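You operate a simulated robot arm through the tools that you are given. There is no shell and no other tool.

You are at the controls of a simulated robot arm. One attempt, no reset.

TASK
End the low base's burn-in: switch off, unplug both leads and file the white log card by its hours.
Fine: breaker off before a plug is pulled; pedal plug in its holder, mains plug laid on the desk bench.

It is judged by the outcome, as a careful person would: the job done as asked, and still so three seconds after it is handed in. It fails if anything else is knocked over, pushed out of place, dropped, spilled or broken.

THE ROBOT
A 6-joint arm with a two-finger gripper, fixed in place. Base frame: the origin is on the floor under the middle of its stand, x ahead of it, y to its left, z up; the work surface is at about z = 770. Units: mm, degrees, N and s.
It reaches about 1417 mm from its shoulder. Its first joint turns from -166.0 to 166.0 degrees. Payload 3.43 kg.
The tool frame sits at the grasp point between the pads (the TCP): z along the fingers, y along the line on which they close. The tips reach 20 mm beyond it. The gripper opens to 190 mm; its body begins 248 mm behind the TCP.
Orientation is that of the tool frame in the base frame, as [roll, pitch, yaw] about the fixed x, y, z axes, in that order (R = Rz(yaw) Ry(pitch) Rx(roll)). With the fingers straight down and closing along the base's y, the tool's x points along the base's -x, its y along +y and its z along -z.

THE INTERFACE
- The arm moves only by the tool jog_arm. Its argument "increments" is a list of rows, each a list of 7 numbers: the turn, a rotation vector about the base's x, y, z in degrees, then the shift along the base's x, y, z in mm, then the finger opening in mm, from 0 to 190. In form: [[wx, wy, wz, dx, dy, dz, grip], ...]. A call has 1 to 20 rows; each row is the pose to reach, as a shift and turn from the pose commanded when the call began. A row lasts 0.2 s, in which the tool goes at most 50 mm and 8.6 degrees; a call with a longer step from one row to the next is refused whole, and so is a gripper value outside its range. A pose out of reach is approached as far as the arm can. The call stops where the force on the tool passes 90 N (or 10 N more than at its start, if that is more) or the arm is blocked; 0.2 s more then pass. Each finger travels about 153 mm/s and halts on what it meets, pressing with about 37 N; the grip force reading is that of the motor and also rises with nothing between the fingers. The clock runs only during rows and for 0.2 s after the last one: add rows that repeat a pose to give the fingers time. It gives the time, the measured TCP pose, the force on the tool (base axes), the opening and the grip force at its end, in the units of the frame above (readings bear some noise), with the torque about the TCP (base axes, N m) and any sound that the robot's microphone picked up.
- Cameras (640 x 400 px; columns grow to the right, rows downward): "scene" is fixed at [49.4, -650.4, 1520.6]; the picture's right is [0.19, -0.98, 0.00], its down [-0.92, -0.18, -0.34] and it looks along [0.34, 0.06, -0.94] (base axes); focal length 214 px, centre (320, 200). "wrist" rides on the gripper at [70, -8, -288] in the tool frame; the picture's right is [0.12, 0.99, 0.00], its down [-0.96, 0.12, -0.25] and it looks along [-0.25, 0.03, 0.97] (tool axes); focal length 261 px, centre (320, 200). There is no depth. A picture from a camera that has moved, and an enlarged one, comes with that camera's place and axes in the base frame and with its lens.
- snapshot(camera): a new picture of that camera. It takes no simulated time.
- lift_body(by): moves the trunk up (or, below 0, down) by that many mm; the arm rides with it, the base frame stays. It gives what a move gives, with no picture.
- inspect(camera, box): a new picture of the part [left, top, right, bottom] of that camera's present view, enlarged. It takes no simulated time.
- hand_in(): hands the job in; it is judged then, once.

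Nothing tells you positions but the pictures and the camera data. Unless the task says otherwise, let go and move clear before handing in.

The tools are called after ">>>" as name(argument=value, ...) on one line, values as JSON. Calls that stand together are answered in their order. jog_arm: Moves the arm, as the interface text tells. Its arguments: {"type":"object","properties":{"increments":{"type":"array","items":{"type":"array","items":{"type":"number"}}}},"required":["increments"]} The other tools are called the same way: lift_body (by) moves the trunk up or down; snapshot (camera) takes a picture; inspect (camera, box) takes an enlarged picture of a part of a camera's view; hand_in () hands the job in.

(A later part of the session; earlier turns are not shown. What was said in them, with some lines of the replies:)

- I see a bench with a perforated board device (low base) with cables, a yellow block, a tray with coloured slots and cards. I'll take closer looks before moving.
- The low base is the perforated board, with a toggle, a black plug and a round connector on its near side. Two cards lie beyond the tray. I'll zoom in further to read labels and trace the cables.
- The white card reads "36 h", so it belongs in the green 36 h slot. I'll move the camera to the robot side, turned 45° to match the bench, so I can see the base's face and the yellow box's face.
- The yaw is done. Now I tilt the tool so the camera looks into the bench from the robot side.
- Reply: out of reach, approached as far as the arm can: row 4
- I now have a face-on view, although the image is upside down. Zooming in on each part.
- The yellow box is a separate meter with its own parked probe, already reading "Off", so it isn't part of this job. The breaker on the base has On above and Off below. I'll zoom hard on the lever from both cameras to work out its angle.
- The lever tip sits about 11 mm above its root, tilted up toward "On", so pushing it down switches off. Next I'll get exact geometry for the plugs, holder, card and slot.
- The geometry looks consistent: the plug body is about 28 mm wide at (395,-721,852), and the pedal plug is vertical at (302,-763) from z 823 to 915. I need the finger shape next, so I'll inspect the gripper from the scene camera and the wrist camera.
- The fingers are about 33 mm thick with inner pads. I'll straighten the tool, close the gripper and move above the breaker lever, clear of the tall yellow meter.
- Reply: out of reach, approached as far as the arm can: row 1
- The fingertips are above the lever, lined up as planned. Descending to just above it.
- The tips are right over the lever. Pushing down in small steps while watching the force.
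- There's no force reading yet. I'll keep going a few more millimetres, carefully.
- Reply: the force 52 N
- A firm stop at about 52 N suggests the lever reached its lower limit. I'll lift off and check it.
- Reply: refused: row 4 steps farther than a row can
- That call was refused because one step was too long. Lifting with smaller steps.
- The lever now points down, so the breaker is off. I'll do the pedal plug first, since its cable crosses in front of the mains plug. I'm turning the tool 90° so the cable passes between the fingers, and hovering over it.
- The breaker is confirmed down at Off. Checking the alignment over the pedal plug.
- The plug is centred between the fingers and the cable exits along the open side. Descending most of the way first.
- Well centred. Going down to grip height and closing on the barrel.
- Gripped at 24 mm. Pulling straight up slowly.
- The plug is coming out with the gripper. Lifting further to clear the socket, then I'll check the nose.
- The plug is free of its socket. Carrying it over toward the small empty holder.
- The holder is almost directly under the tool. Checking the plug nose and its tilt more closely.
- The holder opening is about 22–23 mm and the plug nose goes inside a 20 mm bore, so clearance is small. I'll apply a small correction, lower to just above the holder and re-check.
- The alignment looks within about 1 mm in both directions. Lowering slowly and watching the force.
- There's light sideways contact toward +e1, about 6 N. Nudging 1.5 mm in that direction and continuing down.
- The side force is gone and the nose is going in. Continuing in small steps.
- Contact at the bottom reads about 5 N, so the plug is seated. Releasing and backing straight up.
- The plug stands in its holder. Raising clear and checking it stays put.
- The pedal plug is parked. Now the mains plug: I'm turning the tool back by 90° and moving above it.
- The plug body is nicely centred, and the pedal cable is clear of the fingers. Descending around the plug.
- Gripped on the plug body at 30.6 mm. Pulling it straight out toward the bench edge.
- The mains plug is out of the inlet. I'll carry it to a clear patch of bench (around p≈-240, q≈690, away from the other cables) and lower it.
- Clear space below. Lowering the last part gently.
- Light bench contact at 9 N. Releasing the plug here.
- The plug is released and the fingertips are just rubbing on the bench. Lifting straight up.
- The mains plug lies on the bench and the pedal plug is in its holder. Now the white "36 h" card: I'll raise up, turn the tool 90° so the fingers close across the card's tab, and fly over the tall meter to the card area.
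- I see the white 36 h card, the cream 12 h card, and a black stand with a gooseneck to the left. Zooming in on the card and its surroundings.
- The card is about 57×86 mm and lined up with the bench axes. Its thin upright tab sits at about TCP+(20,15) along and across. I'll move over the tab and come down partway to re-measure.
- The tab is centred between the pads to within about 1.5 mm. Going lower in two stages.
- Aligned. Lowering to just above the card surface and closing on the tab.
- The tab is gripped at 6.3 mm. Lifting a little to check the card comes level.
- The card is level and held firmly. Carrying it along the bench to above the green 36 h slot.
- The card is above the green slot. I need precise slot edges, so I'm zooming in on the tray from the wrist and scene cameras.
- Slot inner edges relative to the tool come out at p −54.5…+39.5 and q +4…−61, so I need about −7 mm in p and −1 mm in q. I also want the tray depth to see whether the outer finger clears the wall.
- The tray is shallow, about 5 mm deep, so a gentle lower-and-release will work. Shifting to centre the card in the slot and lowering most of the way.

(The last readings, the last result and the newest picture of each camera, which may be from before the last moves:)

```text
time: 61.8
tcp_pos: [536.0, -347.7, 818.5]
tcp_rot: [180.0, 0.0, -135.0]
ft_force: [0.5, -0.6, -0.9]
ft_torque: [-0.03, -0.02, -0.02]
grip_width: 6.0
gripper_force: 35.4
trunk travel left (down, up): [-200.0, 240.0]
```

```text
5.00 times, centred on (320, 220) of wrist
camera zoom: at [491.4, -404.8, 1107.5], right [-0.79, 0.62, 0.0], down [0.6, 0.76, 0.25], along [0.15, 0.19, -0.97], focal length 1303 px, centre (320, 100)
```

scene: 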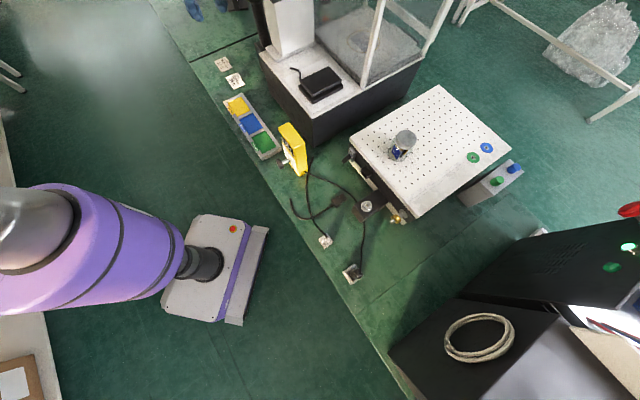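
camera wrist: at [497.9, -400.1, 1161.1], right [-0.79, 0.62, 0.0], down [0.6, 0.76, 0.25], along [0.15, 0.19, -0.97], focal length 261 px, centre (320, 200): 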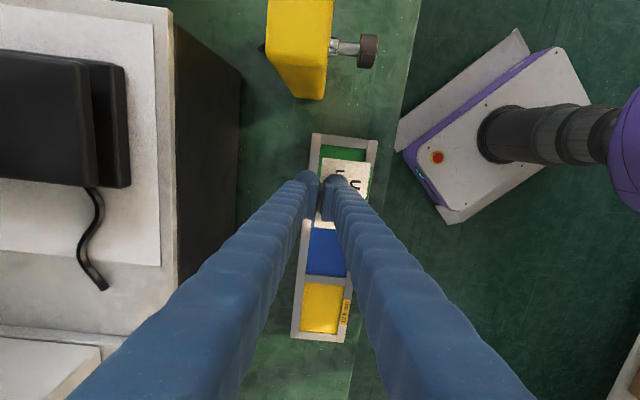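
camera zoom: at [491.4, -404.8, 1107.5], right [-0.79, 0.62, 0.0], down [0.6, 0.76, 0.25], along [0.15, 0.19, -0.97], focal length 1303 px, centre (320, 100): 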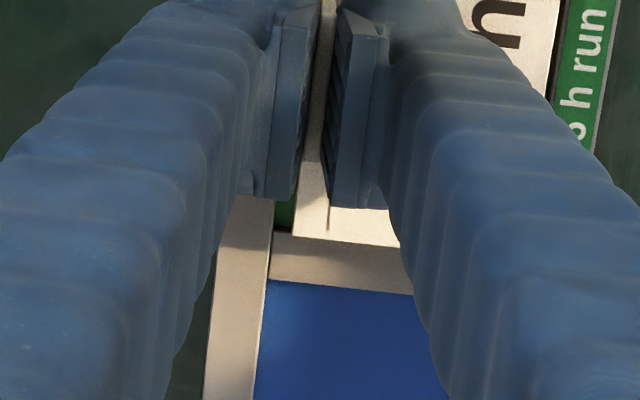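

>>> inspect(camera="wrist", box=[305, 210, 345, 235])

>>> inspect(camera="scene", box=[248, 125, 280, 155])

```text
16.00 times, centred on (325, 222) of wrist
camera zoom: at [491.4, -404.8, 1107.5], right [-0.79, 0.62, 0.0], down [0.6, 0.76, 0.25], along [0.15, 0.19, -0.97], focal length 4170 px, centre (240, -160)
```

zoom: 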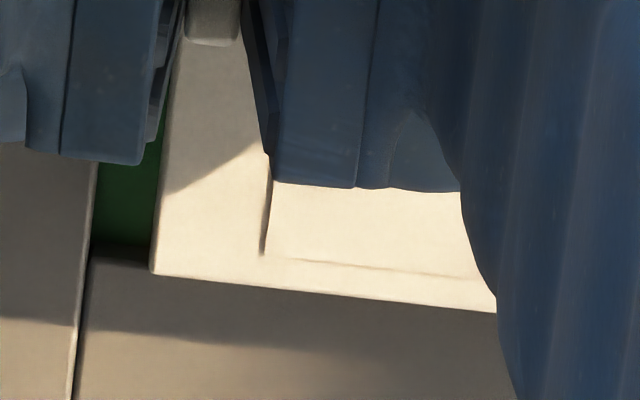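

```text
13.33 times, centred on (264, 140) of scene
camera zoom: at [49.4, -650.4, 1520.6], right [0.19, -0.98, 0.0], down [-0.92, -0.18, -0.34], along [0.34, 0.06, -0.94], focal length 2860 px, centre (1067, 1000)
```

zoom: 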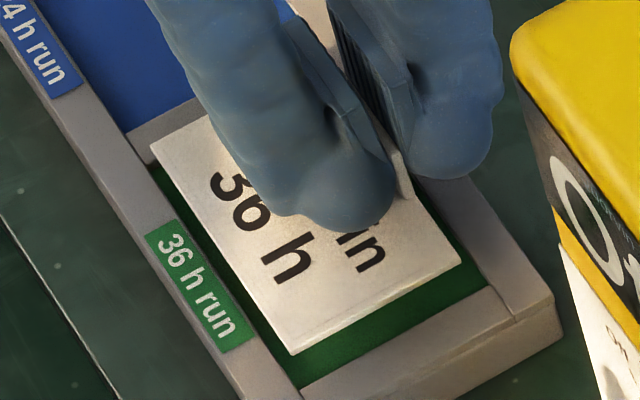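

The card is centred in the slot to within about 1 mm on all sides. Lowering gently until contact.

>>> jog_arm(increments=[[0, 0, 0, 0, 0, -3, 0], [0, 0, 0, 0, 0, -6, 0], [0, 0, 0, 0, 0, -9, 0], [0, 0, 0, 0, 0, -11, 0]])

>>> inspect(camera="scene", box=[248, 125, 280, 155])

```text
time: 62.8
tcp_pos: [534.7, -348.3, 806.1]
tcp_rot: [179.9, 0.0, -135.0]
ft_force: [-0.5, -0.1, -0.3]
ft_torque: [-0.04, 0.0, 0.02]
grip_width: 5.7
gripper_force: 35.0
trunk travel left (down, up): [-200.0, 240.0]
```

```text
13.33 times, centred on (264, 140) of scene
camera zoom: at [49.4, -650.4, 1520.6], right [0.19, -0.98, 0.0], down [-0.92, -0.18, -0.34], along [0.34, 0.06, -0.94], focal length 2860 px, centre (1067, 1000)
```

zoom: 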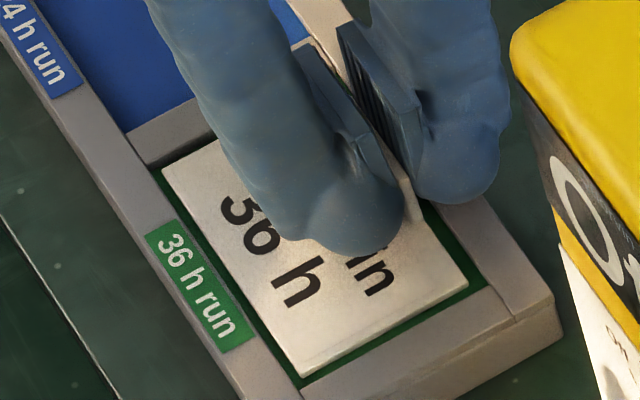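

>>> jog_arm(increments=[[0, 0, 0, 0, 0, -1.5, 0], [0, 0, 0, 0, 0, -3, 0], [0, 0, 0, 0, 0, -4.5, 0]])

>>> inspect(camera="scene", box=[248, 125, 280, 155])

```text
time: 63.6
tcp_pos: [534.7, -349.3, 805.3]
tcp_rot: [-179.8, -0.1, -135.0]
ft_force: [-0.3, 0.0, 33.5]
ft_torque: [0.05, 0.0, 0.01]
grip_width: 6.1
gripper_force: 36.2
trunk travel left (down, up): [-200.0, 240.0]
```

```text
13.33 times, centred on (264, 140) of scene
camera zoom: at [49.4, -650.4, 1520.6], right [0.19, -0.98, 0.0], down [-0.92, -0.18, -0.34], along [0.34, 0.06, -0.94], focal length 2860 px, centre (1067, 1000)
```

zoom: 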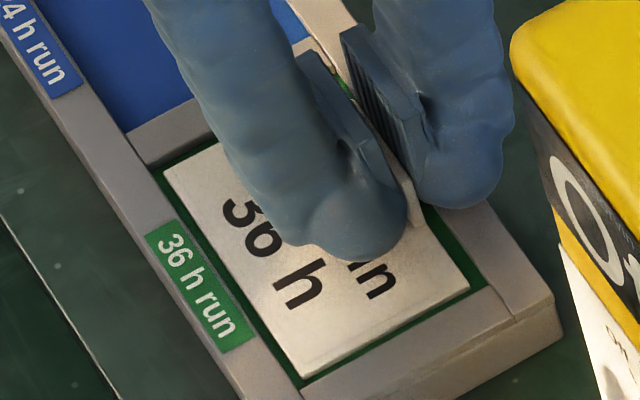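

Contact at 33 N. I'll ease the pressure back, then open the fingers gently.

>>> jog_arm(increments=[[0, 0, 0, 0, 0, 1.5, 0], [0, 0, 0, 0, 0, 3, 0], [0, 0, 0, 0, 0, 3.2, 7], [0, 0, 0, 0, 0, 3.2, 10], [0, 0, 0, 0, 0, 3.2, 15], [0, 0, 0, 0, 0, 3.2, 20], [0, 0, 0, 0, 0, 3.2, 26], [0, 0, 0, 0, 0, 3.2, 26]])

>>> inspect(camera="scene", box=[248, 125, 280, 155])

>>> inspect(camera="wrist", box=[280, 125, 400, 235])

```text
time: 65.4
tcp_pos: [534.5, -348.2, 806.7]
tcp_rot: [180.0, 0.0, -135.0]
ft_force: [0.4, 0.0, 0.5]
ft_torque: [-0.03, 0.01, -0.03]
grip_width: 25.7
gripper_force: 0.1
trunk travel left (down, up): [-200.0, 240.0]
```

```text
13.33 times, centred on (264, 140) of scene
camera zoom: at [49.4, -650.4, 1520.6], right [0.19, -0.98, 0.0], down [-0.92, -0.18, -0.34], along [0.34, 0.06, -0.94], focal length 2860 px, centre (1067, 1000)
```

zoom: 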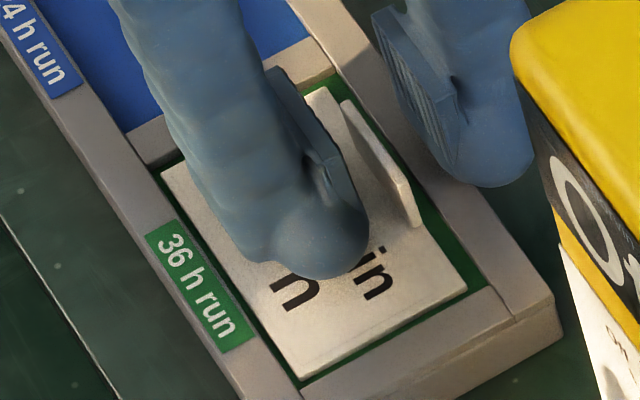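

```text
3.64 times, centred on (340, 180) of wrist
camera zoom: at [491.1, -405.2, 1094.6], right [-0.79, 0.62, 0.0], down [0.6, 0.76, 0.25], along [0.15, 0.19, -0.97], focal length 948 px, centre (247, 273)
```

zoom: 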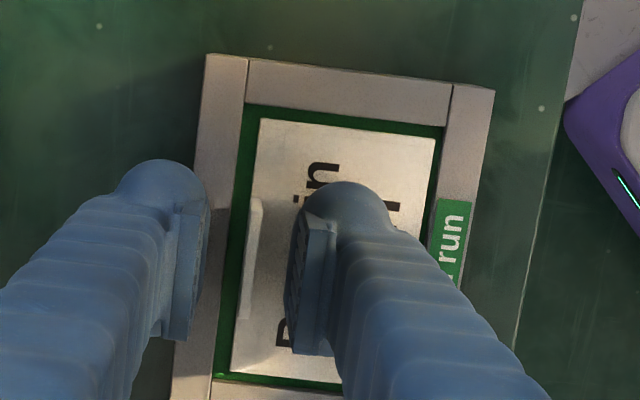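

The card rests inside the green slot with margin on every side. Raising straight up and clear.

>>> jog_arm(increments=[[0, 0, 0, 0, 0, 8, 26], [0, 0, 0, 0, 0, 25, 26], [0, 0, 0, 0, 0, 55, 30], [0, 0, 0, 0, 0, 95, 40], [0, 0, 0, 0, 0, 140, 40], [0, 0, 0, 0, 0, 185, 40], [0, 0, 0, 0, 0, 230, 40], [0, 0, 0, 0, 0, 270, 40]])

>>> snapshot(camera="wrist")

>>> snapshot(camera="scene")

>>> inspect(camera="scene", box=[225, 90, 305, 165])

>>> inspect(camera="wrist", box=[270, 100, 400, 220])

>>> inspect(camera="scene", box=[280, 140, 420, 260])

```text
time: 67.2
tcp_pos: [532.8, -348.0, 1078.5]
tcp_rot: [179.9, 0.0, -135.0]
ft_force: [-0.2, 0.3, 0.1]
ft_torque: [0.01, -0.02, 0.0]
grip_width: 40.4
gripper_force: 0.0
trunk travel left (down, up): [-200.0, 240.0]
```

```text
taken
camera wrist: at [489.6, -405.1, 1367.8], right [-0.79, 0.62, 0.0], down [0.6, 0.76, 0.25], along [0.15, 0.19, -0.97], focal length 261 px, centre (320, 200)
```

wrist: 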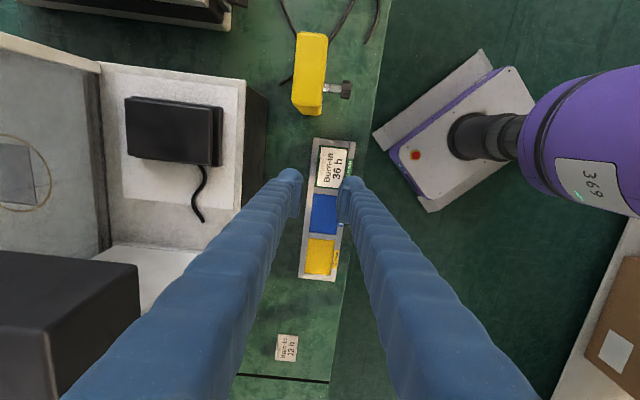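

```text
taken
```

scene: 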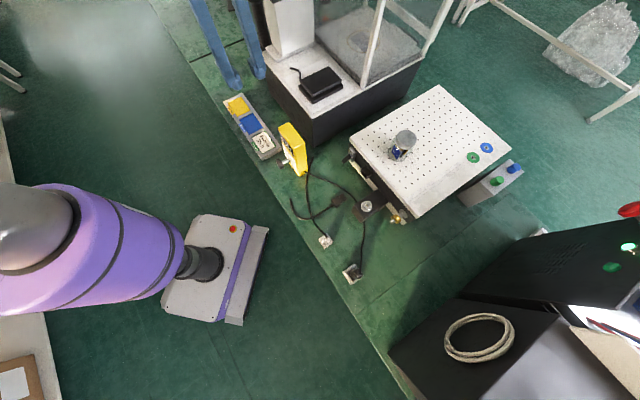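

```text
5.33 times, centred on (265, 128) of scene
camera zoom: at [49.4, -650.4, 1520.6], right [0.19, -0.98, 0.0], down [-0.92, -0.18, -0.34], along [0.34, 0.06, -0.94], focal length 1144 px, centre (613, 587)
```

zoom: 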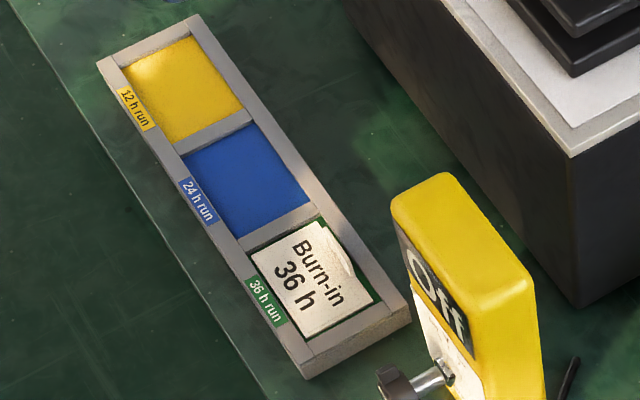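

```text
3.33 times, centred on (335, 160) of wrist
camera zoom: at [489.6, -405.1, 1367.8], right [-0.79, 0.62, 0.0], down [0.6, 0.76, 0.25], along [0.15, 0.19, -0.97], focal length 869 px, centre (270, 333)
```

zoom: 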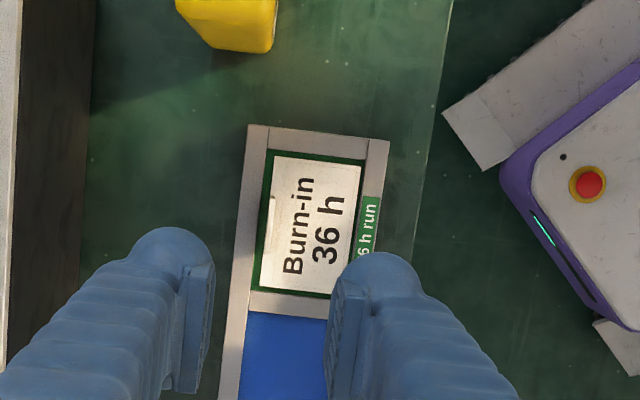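

```text
3.33 times, centred on (350, 200) of scene
camera zoom: at [49.4, -650.4, 1520.6], right [0.19, -0.98, 0.0], down [-0.92, -0.18, -0.34], along [0.34, 0.06, -0.94], focal length 715 px, centre (220, 200)
```

zoom: 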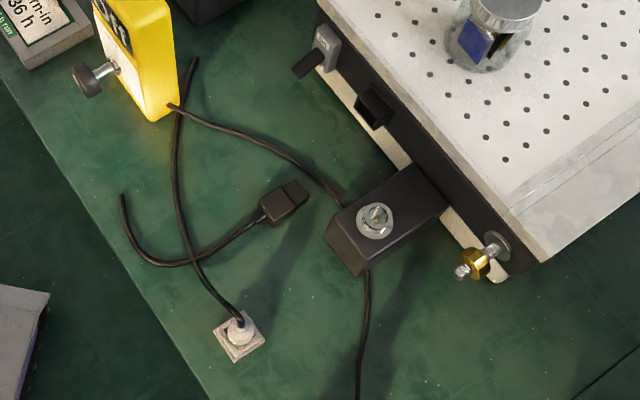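

Everything looks in place. One last close check of the pedal plug, the mains plug and the breaker before handing in.

>>> inspect(camera="scene", box=[310, 222, 342, 252])

>>> inspect(camera="scene", box=[318, 185, 358, 215])

>>> inspect(camera="scene", box=[335, 140, 375, 165])

>>> inspect(camera="scene", box=[332, 255, 372, 285])

```text
13.33 times, centred on (326, 237) of scene
camera zoom: at [49.4, -650.4, 1520.6], right [0.19, -0.98, 0.0], down [-0.92, -0.18, -0.34], along [0.34, 0.06, -0.94], focal length 2860 px, centre (240, -293)
```

zoom: 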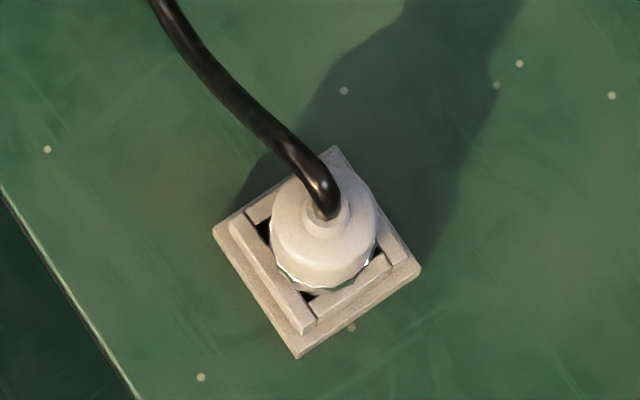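

```text
13.33 times, centred on (338, 200) of scene
camera zoom: at [49.4, -650.4, 1520.6], right [0.19, -0.98, 0.0], down [-0.92, -0.18, -0.34], along [0.34, 0.06, -0.94], focal length 2860 px, centre (80, 200)
```

zoom: 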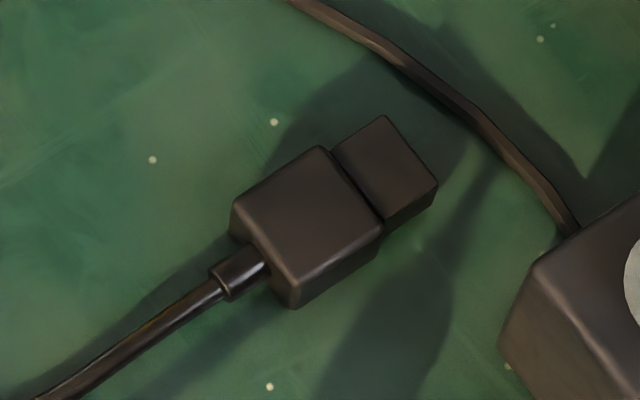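

```text
16.00 times, centred on (355, 152) of scene
camera zoom: at [49.4, -650.4, 1520.6], right [0.19, -0.98, 0.0], down [-0.92, -0.18, -0.34], along [0.34, 0.06, -0.94], focal length 3432 px, centre (-240, 960)
```

zoom: 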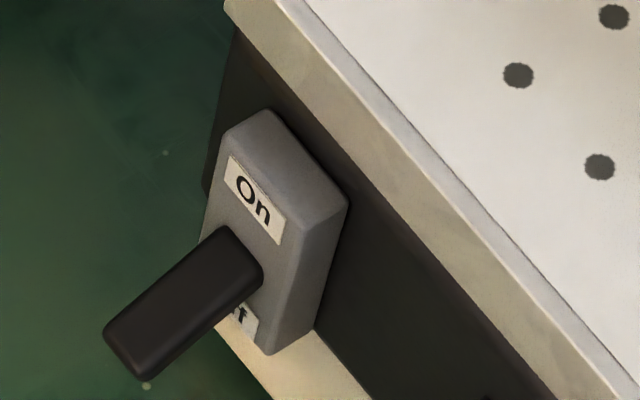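

```text
13.33 times, centred on (352, 270) of scene
camera zoom: at [49.4, -650.4, 1520.6], right [0.19, -0.98, 0.0], down [-0.92, -0.18, -0.34], along [0.34, 0.06, -0.94], focal length 2860 px, centre (-107, -733)
```

zoom: 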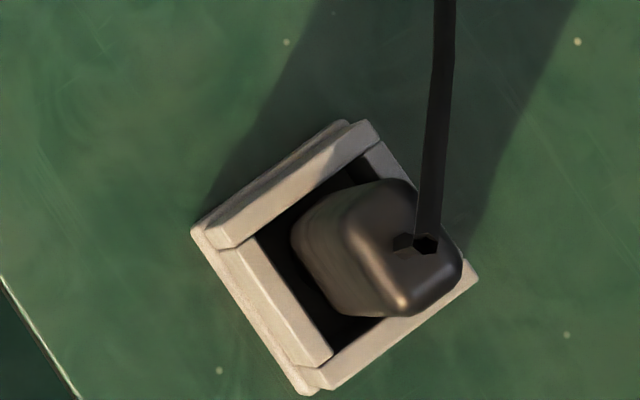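

The breaker is down at Off, the pedal plug sits in its holder and the mains plug lies flat on the bench. The white 36 h card is in the green 36 h slot, nothing else has moved, and the gripper is empty and clear. Handing in.

>>> hand_in()

```text
The job is handed in.
```

The low base's burn-in is ended and the job is handed in; the result of the judging hasn't come back.

- **Breaker:** I pushed it down to Off before touching either plug. The last close-up shows the lever still down.
- **Pedal plug:** I pulled it from its socket and stood it in the small empty holder. I took that as its holder because the larger one already held the yellow meter's probe.
- **Mains plug:** I pulled it from the base and laid it flat on the bench, clear of the other cables.
- **White log card:** it reads "Burn-in 36 h", so I filed it in the green "36 h run" slot. It lies flat inside the walls.

In the final pictures nothing else looks knocked or moved. The gripper was empty and well above the bench when I handed in.
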